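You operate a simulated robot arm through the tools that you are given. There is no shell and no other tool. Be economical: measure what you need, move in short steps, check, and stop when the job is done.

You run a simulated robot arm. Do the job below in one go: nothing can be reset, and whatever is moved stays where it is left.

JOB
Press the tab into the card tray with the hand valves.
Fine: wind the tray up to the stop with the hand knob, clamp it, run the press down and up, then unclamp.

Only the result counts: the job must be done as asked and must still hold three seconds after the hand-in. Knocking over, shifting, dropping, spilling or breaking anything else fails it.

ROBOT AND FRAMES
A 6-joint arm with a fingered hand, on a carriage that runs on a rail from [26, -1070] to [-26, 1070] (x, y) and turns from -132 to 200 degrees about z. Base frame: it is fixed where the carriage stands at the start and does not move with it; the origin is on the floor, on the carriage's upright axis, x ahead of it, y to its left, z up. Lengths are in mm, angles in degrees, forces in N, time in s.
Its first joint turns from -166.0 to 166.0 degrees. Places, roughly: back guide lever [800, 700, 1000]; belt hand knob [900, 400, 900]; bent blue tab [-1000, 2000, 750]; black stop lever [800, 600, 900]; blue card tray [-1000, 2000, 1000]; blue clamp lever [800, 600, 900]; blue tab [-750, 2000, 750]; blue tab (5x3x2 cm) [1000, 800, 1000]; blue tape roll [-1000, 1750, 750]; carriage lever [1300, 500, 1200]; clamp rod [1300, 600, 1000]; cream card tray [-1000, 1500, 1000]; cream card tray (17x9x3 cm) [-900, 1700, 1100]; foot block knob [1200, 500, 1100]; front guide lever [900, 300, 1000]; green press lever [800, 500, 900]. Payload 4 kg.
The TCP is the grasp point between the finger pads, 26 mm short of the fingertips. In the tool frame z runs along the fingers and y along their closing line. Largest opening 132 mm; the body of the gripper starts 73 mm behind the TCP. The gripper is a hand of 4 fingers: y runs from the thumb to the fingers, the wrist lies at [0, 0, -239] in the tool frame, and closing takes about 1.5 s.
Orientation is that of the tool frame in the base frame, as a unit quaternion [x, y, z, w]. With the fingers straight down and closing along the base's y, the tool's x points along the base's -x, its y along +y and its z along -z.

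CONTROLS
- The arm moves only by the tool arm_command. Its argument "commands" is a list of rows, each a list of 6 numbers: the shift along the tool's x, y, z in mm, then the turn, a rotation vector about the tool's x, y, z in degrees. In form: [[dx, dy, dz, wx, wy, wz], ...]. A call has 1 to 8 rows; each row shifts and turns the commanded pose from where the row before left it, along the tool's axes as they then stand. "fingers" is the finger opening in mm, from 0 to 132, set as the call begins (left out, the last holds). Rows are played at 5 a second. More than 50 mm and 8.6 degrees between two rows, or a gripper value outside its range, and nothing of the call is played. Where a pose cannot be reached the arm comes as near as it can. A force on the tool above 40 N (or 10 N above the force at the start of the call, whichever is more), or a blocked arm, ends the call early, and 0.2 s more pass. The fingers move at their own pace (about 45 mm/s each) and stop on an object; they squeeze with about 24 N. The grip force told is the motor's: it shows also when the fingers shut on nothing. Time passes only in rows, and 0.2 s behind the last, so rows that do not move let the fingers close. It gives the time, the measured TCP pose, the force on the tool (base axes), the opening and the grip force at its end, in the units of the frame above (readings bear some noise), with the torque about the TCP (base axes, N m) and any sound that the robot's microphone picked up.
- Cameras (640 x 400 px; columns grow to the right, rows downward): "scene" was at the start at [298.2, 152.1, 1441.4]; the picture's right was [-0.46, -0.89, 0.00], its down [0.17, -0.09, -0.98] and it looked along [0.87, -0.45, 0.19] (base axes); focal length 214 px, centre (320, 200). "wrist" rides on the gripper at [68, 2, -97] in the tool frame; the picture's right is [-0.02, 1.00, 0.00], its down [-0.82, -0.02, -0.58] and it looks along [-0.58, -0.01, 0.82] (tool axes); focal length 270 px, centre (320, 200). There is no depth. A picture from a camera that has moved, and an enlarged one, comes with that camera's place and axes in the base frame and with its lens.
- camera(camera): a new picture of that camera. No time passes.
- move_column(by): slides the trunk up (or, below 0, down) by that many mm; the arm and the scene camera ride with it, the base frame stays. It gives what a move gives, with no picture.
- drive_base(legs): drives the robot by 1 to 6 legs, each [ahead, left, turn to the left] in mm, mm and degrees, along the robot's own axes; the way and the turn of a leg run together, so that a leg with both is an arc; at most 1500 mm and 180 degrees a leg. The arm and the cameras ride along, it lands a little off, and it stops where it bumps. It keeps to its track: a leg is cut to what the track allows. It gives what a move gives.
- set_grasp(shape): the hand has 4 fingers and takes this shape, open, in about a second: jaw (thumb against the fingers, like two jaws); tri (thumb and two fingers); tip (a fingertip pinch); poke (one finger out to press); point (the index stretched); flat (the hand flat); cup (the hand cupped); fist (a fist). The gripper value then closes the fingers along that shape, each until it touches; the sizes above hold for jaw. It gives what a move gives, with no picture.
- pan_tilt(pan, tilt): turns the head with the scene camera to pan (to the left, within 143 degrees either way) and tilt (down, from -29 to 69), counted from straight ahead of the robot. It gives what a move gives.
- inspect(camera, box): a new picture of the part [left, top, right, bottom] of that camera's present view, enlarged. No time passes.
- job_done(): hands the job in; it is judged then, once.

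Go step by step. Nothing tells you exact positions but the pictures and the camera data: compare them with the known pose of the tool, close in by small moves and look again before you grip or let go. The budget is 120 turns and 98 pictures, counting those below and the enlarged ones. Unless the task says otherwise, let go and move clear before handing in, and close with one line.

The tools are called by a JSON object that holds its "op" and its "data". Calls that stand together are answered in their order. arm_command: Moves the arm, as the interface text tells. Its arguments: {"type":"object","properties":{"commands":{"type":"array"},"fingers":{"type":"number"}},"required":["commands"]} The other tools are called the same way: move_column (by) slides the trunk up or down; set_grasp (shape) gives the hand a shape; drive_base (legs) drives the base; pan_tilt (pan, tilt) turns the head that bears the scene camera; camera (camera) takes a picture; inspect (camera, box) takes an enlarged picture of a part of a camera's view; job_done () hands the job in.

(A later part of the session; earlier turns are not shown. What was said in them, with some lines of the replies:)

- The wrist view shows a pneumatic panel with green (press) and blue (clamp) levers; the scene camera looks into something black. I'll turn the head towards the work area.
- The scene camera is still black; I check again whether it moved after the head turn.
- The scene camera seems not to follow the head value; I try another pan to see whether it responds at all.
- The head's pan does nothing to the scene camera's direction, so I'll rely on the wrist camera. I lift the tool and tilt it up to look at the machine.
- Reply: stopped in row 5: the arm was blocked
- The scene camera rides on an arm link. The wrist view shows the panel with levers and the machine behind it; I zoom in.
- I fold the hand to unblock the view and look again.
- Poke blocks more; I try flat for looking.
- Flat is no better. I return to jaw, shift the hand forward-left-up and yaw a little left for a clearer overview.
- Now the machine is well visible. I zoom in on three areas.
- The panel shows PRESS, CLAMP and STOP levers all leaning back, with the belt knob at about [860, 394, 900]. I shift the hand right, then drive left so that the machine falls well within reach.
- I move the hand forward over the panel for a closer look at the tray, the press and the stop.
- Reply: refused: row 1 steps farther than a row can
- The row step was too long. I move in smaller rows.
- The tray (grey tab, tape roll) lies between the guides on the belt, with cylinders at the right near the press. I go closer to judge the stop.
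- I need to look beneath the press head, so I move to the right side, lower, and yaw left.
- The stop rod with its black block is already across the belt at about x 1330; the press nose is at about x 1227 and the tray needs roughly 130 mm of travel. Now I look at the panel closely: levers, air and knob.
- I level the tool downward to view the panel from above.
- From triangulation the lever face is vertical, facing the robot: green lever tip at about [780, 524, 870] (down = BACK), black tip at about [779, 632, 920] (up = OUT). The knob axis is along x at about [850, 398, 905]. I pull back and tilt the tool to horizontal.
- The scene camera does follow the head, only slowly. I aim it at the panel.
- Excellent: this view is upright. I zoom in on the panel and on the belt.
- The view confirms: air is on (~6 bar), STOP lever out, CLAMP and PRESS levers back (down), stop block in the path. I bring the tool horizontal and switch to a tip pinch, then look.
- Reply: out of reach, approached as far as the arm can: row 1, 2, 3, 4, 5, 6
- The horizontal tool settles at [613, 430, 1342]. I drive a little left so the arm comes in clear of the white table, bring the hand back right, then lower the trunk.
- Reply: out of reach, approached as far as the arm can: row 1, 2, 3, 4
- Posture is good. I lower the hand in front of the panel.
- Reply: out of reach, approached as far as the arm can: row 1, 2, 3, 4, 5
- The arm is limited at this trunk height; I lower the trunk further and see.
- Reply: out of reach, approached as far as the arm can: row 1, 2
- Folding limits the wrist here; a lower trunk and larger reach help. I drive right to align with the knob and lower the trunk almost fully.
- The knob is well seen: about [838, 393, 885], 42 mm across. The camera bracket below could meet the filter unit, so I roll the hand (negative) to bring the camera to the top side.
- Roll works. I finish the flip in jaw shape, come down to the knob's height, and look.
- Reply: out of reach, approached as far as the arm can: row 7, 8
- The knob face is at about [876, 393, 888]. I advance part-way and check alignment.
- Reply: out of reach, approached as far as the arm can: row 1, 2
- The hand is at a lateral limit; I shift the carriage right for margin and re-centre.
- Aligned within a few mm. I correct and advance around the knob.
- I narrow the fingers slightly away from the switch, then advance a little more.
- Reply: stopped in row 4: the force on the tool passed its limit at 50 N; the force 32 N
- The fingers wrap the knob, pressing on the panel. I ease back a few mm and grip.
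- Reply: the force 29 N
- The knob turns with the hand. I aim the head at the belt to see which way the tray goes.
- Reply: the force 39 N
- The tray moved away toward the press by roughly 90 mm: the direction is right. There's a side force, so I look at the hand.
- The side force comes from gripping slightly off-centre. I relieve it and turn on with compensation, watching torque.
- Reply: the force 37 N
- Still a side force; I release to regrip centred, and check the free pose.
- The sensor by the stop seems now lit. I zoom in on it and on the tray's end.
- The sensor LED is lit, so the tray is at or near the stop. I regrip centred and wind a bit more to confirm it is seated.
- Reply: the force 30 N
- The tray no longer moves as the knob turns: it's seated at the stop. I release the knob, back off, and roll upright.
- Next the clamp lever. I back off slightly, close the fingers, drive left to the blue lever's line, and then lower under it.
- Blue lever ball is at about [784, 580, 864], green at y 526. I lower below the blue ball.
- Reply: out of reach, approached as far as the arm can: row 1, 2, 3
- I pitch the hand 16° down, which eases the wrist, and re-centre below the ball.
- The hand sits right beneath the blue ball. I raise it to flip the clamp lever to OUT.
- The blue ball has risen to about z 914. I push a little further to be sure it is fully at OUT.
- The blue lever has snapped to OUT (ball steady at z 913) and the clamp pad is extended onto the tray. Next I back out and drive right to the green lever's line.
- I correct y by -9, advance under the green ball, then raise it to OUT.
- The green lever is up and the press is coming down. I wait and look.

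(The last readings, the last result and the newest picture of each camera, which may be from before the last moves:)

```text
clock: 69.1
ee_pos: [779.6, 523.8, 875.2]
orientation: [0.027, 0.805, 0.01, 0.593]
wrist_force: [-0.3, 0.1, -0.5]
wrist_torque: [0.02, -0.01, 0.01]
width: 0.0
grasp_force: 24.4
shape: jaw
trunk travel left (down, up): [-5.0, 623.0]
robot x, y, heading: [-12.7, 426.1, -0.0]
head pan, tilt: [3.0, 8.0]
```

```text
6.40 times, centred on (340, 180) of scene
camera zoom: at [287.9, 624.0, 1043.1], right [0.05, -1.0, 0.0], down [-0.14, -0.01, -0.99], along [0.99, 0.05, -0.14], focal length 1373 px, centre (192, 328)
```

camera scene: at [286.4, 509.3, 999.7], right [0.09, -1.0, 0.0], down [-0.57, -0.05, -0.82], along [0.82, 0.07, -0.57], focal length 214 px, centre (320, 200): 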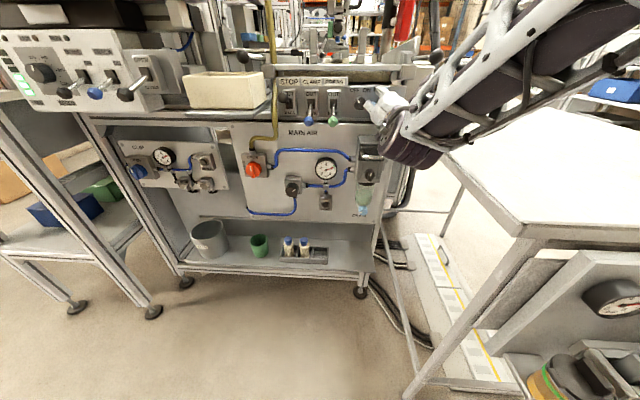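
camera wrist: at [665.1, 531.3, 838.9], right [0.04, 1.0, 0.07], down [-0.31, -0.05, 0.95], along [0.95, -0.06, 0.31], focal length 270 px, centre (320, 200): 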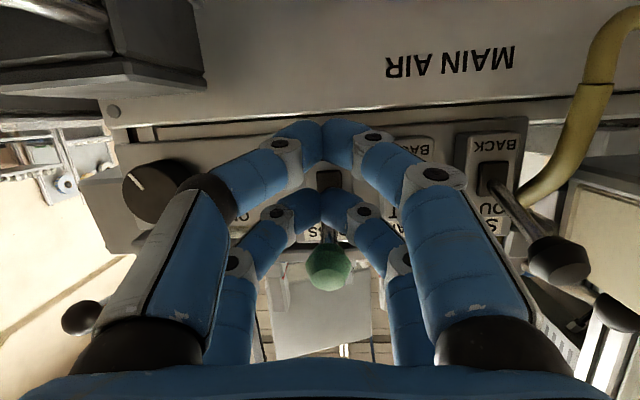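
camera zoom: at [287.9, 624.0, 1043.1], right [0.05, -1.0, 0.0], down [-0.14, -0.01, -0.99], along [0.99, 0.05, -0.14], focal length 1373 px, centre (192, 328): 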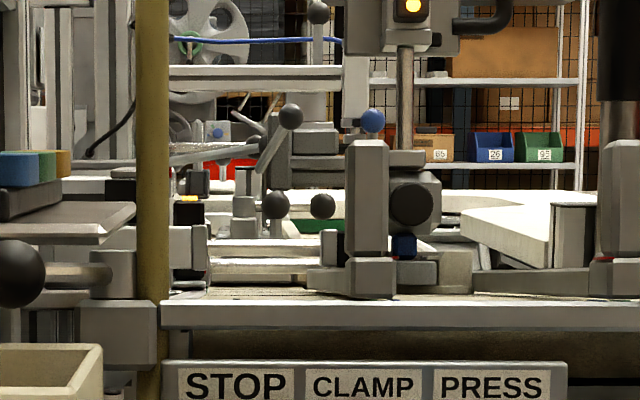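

The press is on the tab and its lamp is lit. I wait a bit longer to see it bottom out.

{"op": "arm_command", "data": {"commands": [[0, 0, 0, 0, 0, 0], [0, 0, 0, 0, 0, 0], [0, 0, 0, 0, 0, 0], [0, 0, 0, 0, 0, 0], [0, 0, 0, 0, 0, 0], [0, 0, 0, 0, 0, 0], [0, 0, 0, 0, 0, 0], [0, 0, 0, 0, 0, 0]]}}

{"op": "inspect", "data": {"camera": "scene", "box": [330, 150, 390, 205]}}

```text
clock: 70.9
ee_pos: [779.0, 522.6, 875.6]
orientation: [0.027, 0.805, 0.009, 0.592]
wrist_force: [0.0, -0.4, 0.3]
wrist_torque: [-0.02, -0.02, -0.02]
width: 0.0
grasp_force: 24.2
shape: jaw
trunk travel left (down, up): [-5.0, 623.0]
robot x, y, heading: [-12.6, 426.3, -0.1]
head pan, tilt: [3.0, 8.0]
```

```text
7.27 times, centred on (360, 178) of scene
camera zoom: at [287.9, 624.0, 1043.1], right [0.05, -1.0, 0.0], down [-0.14, -0.01, -0.99], along [0.99, 0.05, -0.14], focal length 1560 px, centre (29, 364)
```

zoom: 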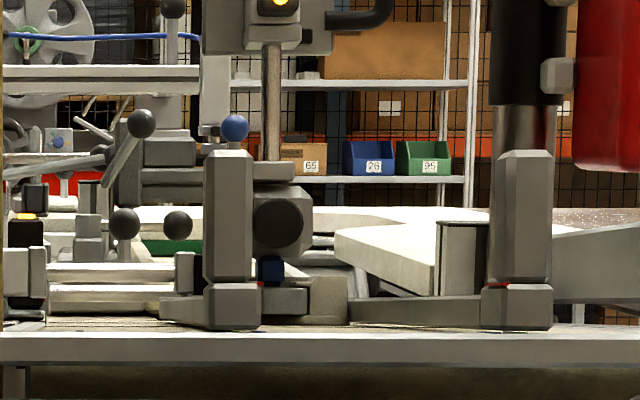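

Press bottomed, tab flush. Now I back out, go above the green ball and push it down to BACK.

{"op": "arm_command", "data": {"commands": [[11.2, 0, -22.6, 0, 0, 0], [11.2, 0, -22.6, 0, 0, 0], [-33.4, 1.6, -10.4, 0, 0, 0], [-33.4, 1.6, -10.4, 0, 0, 0], [-33.4, 1.6, -10.4, 0, 0, 0]]}}

{"op": "camera", "data": {"camera": "wrist"}}

```text
clock: 72.1
ee_pos: [727.4, 524.5, 973.3]
orientation: [0.028, 0.806, 0.009, 0.592]
wrist_force: [-0.8, -0.8, 1.2]
wrist_torque: [0.0, 0.02, 0.01]
width: 0.0
grasp_force: 24.0
shape: jaw
trunk travel left (down, up): [-5.0, 623.0]
robot x, y, heading: [-12.0, 427.1, 0.0]
head pan, tilt: [3.0, 8.0]
```

```text
24 pictures are left
camera wrist: at [612.8, 533.5, 936.1], right [0.04, 1.0, 0.07], down [-0.31, -0.05, 0.95], along [0.95, -0.06, 0.31], focal length 270 px, centre (320, 200)
```

wrist: 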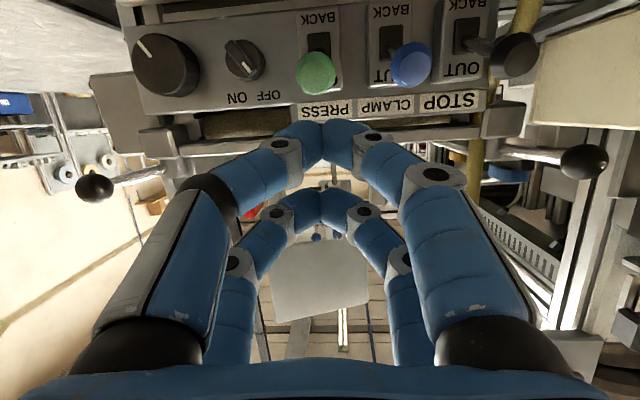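

All three levers are up at z ≈ 914, the hand is above. I advance over the green ball and push down.

{"op": "arm_command", "data": {"commands": [[-4.9, 0.5, 15.9, 0, 0, 0], [-4.9, 0.5, 15.9, 0, 0, 0], [-4.9, 0.5, 15.9, 0, 0, 0]]}}

{"op": "arm_command", "data": {"commands": [[10.5, -0.5, 3.3, 0, 0, 0], [10.5, -0.5, 3.3, 0, 0, 0], [10.5, -0.5, 3.3, 0, 0, 0], [10.5, -0.5, 3.3, 0, 0, 0], [10.5, -0.5, 3.3, 0, 0, 0], [10.5, -0.5, 3.3, 0, 0, 0]]}}

{"op": "camera", "data": {"camera": "wrist"}}

{"op": "inspect", "data": {"camera": "scene", "box": [290, 150, 390, 210]}}

```text
clock: 72.9
ee_pos: [781.6, 525.2, 973.1]
orientation: [0.027, 0.806, 0.009, 0.592]
wrist_force: [0.6, -0.1, 0.2]
wrist_torque: [0.0, -0.01, 0.02]
width: 0.0
grasp_force: 24.0
shape: jaw
trunk travel left (down, up): [-5.0, 623.0]
robot x, y, heading: [-12.0, 425.9, 0.2]
head pan, tilt: [3.0, 8.0]
```

```text
clock: 74.3
ee_pos: [779.6, 525.9, 906.2]
orientation: [0.027, 0.804, 0.009, 0.593]
wrist_force: [-0.2, 0.5, 1.4]
wrist_torque: [0.02, -0.01, 0.0]
width: 0.1
grasp_force: 24.1
shape: jaw
trunk travel left (down, up): [-5.0, 623.0]
robot x, y, heading: [-7.0, 428.3, 0.5]
head pan, tilt: [3.0, 8.0]
```

```text
23 pictures are left
camera wrist: at [666.6, 534.4, 869.4], right [0.04, 1.0, 0.07], down [-0.31, -0.05, 0.95], along [0.95, -0.06, 0.31], focal length 270 px, centre (320, 200)
```

wrist: 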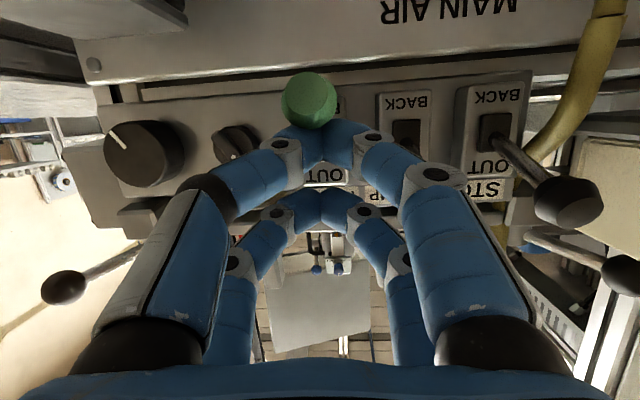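

```text
6.40 times, centred on (340, 180) of scene
camera zoom: at [287.9, 624.0, 1043.1], right [0.05, -1.0, 0.0], down [-0.14, -0.01, -0.99], along [0.99, 0.05, -0.14], focal length 1373 px, centre (192, 328)
```

zoom: 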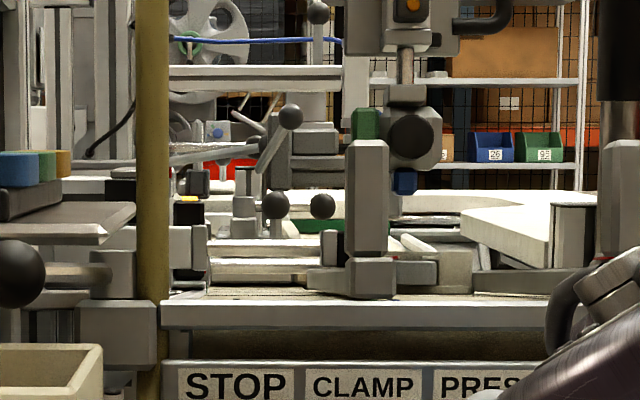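

The press is going up, green lever fully BACK (z 864). I retreat, go up and drive left to the blue lever.

{"op": "arm_command", "data": {"commands": [[7.4, 0, -23.9, 0, 0, 0], [7.4, 0, -23.9, 0, 0, 0], [-32, 1.5, -10, 0, 0, 0], [-32, 1.5, -10, 0, 0, 0]]}}

{"op": "drive_base", "data": {"legs": [[0, 54, 0]]}}

{"op": "camera", "data": {"camera": "wrist"}}

{"op": "inspect", "data": {"camera": "scene", "box": [310, 140, 410, 210]}}

```text
clock: 75.3
ee_pos: [730.5, 526.4, 973.5]
orientation: [0.027, 0.805, 0.009, 0.592]
wrist_force: [0.4, 1.0, 0.0]
wrist_torque: [0.01, -0.02, 0.0]
width: 0.2
grasp_force: 23.7
shape: jaw
trunk travel left (down, up): [-5.0, 623.0]
robot x, y, heading: [-9.2, 432.3, 0.2]
head pan, tilt: [3.0, 8.0]
```

```text
clock: 76.3
ee_pos: [729.5, 581.9, 974.2]
orientation: [0.027, 0.806, 0.009, 0.592]
wrist_force: [0.3, -0.5, 0.5]
wrist_torque: [0.02, 0.0, 0.02]
width: 0.0
grasp_force: 24.0
shape: jaw
trunk travel left (down, up): [-5.0, 623.0]
robot x, y, heading: [-12.2, 479.5, 0.0]
head pan, tilt: [3.0, 8.0]
```

```text
21 pictures are left
camera wrist: at [616.1, 590.0, 936.9], right [0.04, 1.0, 0.07], down [-0.31, -0.06, 0.95], along [0.95, -0.06, 0.31], focal length 270 px, centre (320, 200)
```

wrist: 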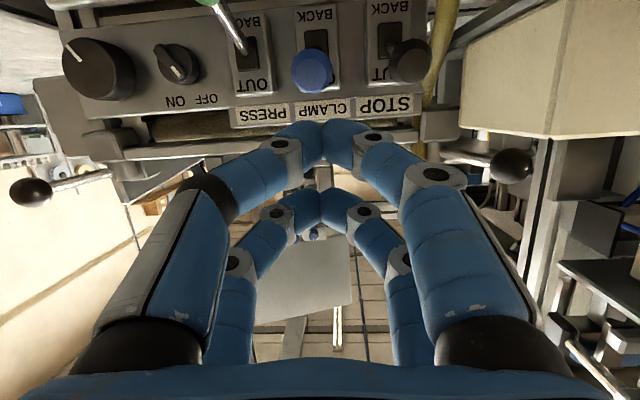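

```text
5.71 times, centred on (360, 175) of scene
camera zoom: at [286.3, 679.2, 1043.1], right [0.06, -1.0, 0.0], down [-0.14, -0.01, -0.99], along [0.99, 0.06, -0.14], focal length 1226 px, centre (91, 343)
```

zoom: 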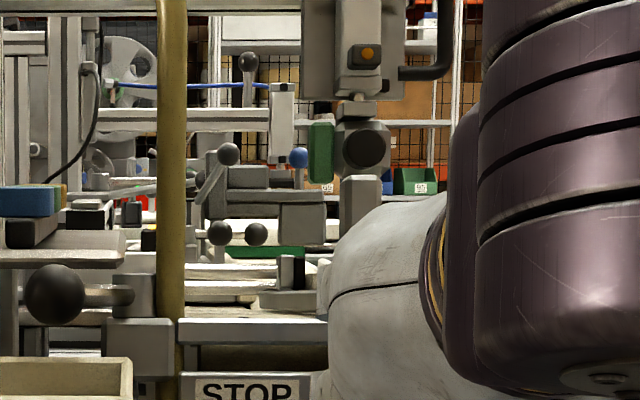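

The press is back up and the hand is aligned with the blue lever (y 581). I advance and push it down to unclamp.

{"op": "arm_command", "data": {"commands": [[-4.9, 0.5, 15.9, 0, 0, 0], [-4.9, 0.5, 15.9, 0, 0, 0], [-4.9, 0.5, 15.9, 0, 0, 0]]}}

{"op": "arm_command", "data": {"commands": [[10.5, -0.5, 3.3, 0, 0, 0], [10.5, -0.5, 3.3, 0, 0, 0], [10.5, -0.5, 3.3, 0, 0, 0], [10.5, -0.5, 3.3, 0, 0, 0], [10.5, -0.5, 3.3, 0, 0, 0], [10.5, -0.5, 3.3, 0, 0, 0]]}}

{"op": "camera", "data": {"camera": "wrist"}}

```text
clock: 77.1
ee_pos: [781.4, 582.2, 974.3]
orientation: [0.026, 0.805, 0.009, 0.593]
wrist_force: [0.0, -0.3, -0.7]
wrist_torque: [-0.02, -0.02, 0.01]
width: 0.0
grasp_force: 24.4
shape: jaw
trunk travel left (down, up): [-5.0, 623.0]
robot x, y, heading: [-14.3, 481.6, 0.2]
head pan, tilt: [3.0, 8.0]
```

```text
clock: 78.5
ee_pos: [781.3, 581.7, 908.4]
orientation: [0.027, 0.805, 0.009, 0.592]
wrist_force: [0.1, -0.4, -0.1]
wrist_torque: [-0.03, -0.02, 0.0]
width: 0.0
grasp_force: 24.4
shape: jaw
trunk travel left (down, up): [-5.0, 623.0]
robot x, y, heading: [-15.4, 484.2, 0.2]
head pan, tilt: [3.0, 8.0]
```

```text
19 pictures are left
camera wrist: at [666.4, 589.3, 872.3], right [0.04, 1.0, 0.07], down [-0.31, -0.06, 0.95], along [0.95, -0.06, 0.31], focal length 270 px, centre (320, 200)
```

wrist: 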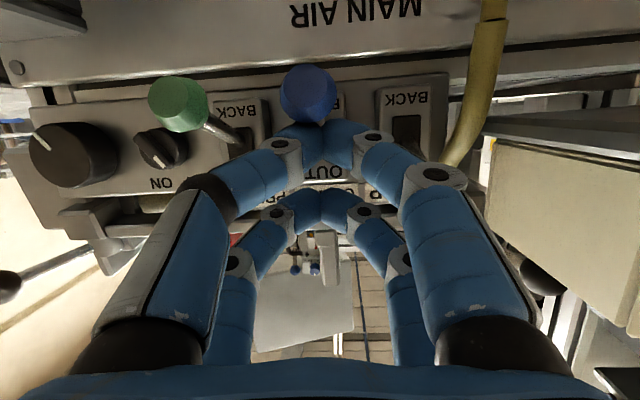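

Blue is down level with green. I retreat, raise the trunk, and check the whole from above.

{"op": "arm_command", "data": {"commands": [[7.4, 0, -23.9, 0, 0, 0], [7.4, 0, -23.9, 0, 0, 0], [-30, 1.5, -10, 0, 0, 0], [-30, 1.5, -10, 0, 0, 0]]}}

{"op": "move_column", "data": {"by": 350}}

{"op": "pan_tilt", "data": {"pan": -3, "tilt": 28}}

{"op": "camera", "data": {"camera": "scene"}}

```text
clock: 79.5
ee_pos: [728.5, 584.5, 970.2]
orientation: [0.026, 0.806, 0.01, 0.592]
wrist_force: [-0.6, -0.1, -0.3]
wrist_torque: [0.0, 0.01, -0.02]
width: 0.0
grasp_force: 24.1
shape: jaw
trunk travel left (down, up): [-5.0, 623.0]
robot x, y, heading: [-12.1, 480.6, 0.4]
head pan, tilt: [3.0, 8.0]
```

```text
clock: 82.9
ee_pos: [729.4, 582.7, 1319.7]
orientation: [0.027, 0.805, 0.009, 0.593]
wrist_force: [-0.3, -0.8, 0.1]
wrist_torque: [0.02, -0.04, 0.0]
width: 0.0
grasp_force: 24.2
shape: jaw
trunk travel left (down, up): [-355.0, 273.0]
robot x, y, heading: [-15.4, 482.7, 0.1]
head pan, tilt: [3.0, 8.0]
```

```text
clock: 83.7
ee_pos: [728.1, 584.1, 1321.6]
orientation: [0.027, 0.805, 0.009, 0.592]
wrist_force: [0.0, 0.3, 1.0]
wrist_torque: [0.04, -0.03, 0.03]
width: 0.1
grasp_force: 23.7
shape: jaw
trunk travel left (down, up): [-355.0, 273.0]
robot x, y, heading: [-12.9, 481.4, 0.2]
head pan, tilt: [-3.0, 28.0]
```

```text
18 pictures are left
camera scene: at [309.0, 669.7, 1359.9], right [-0.05, -1.0, 0.0], down [-0.47, 0.02, -0.88], along [0.88, -0.04, -0.47], focal length 214 px, centre (320, 200)
```

scene: 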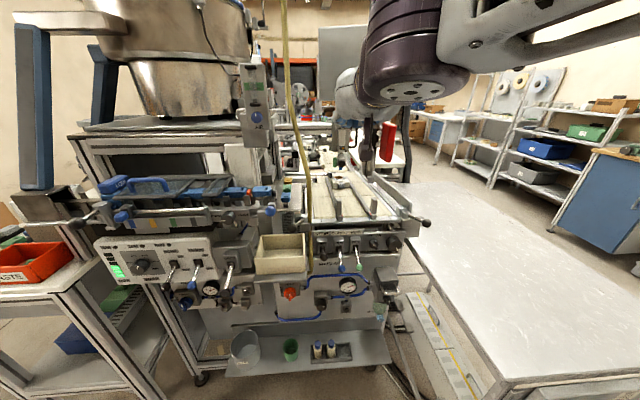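

{"op": "inspect", "data": {"camera": "scene", "box": [285, 140, 385, 205]}}

{"op": "inspect", "data": {"camera": "scene", "box": [300, 220, 400, 285]}}

```text
6.15 times, centred on (335, 172) of scene
camera zoom: at [309.0, 669.7, 1359.9], right [-0.05, -1.0, 0.0], down [-0.47, 0.02, -0.88], along [0.88, -0.04, -0.47], focal length 1320 px, centre (228, 369)
```

zoom: 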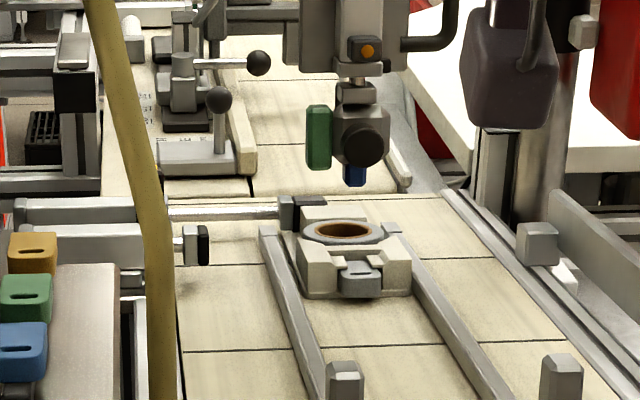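

```text
6.15 times, centred on (350, 252) of scene
camera zoom: at [309.0, 669.7, 1359.9], right [-0.05, -1.0, 0.0], down [-0.47, 0.02, -0.88], along [0.88, -0.04, -0.47], focal length 1320 px, centre (135, -123)
```

zoom: 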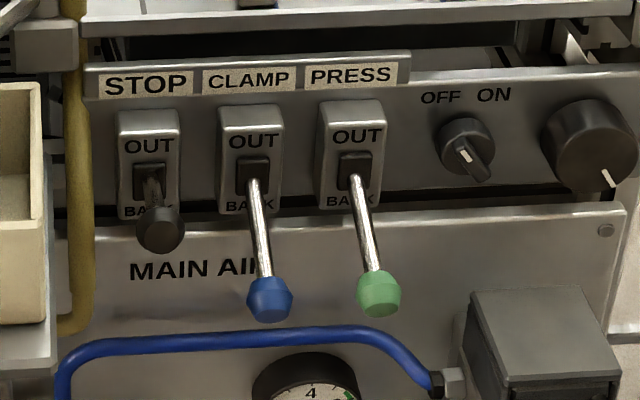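

The tray sits against the stop with its tab pressed flush. The clamp and press are both back, the levers are at BACK, the stop is unchanged and the hand is clear, so I hand in.

{"op": "job_done", "data": {}}

```text
The job is handed in.
```

The tab is pressed flush into the card tray: I wound the tray to the stop, clamped it, ran the press down and up, and unclamped it. The hand is clear and the job is handed in.
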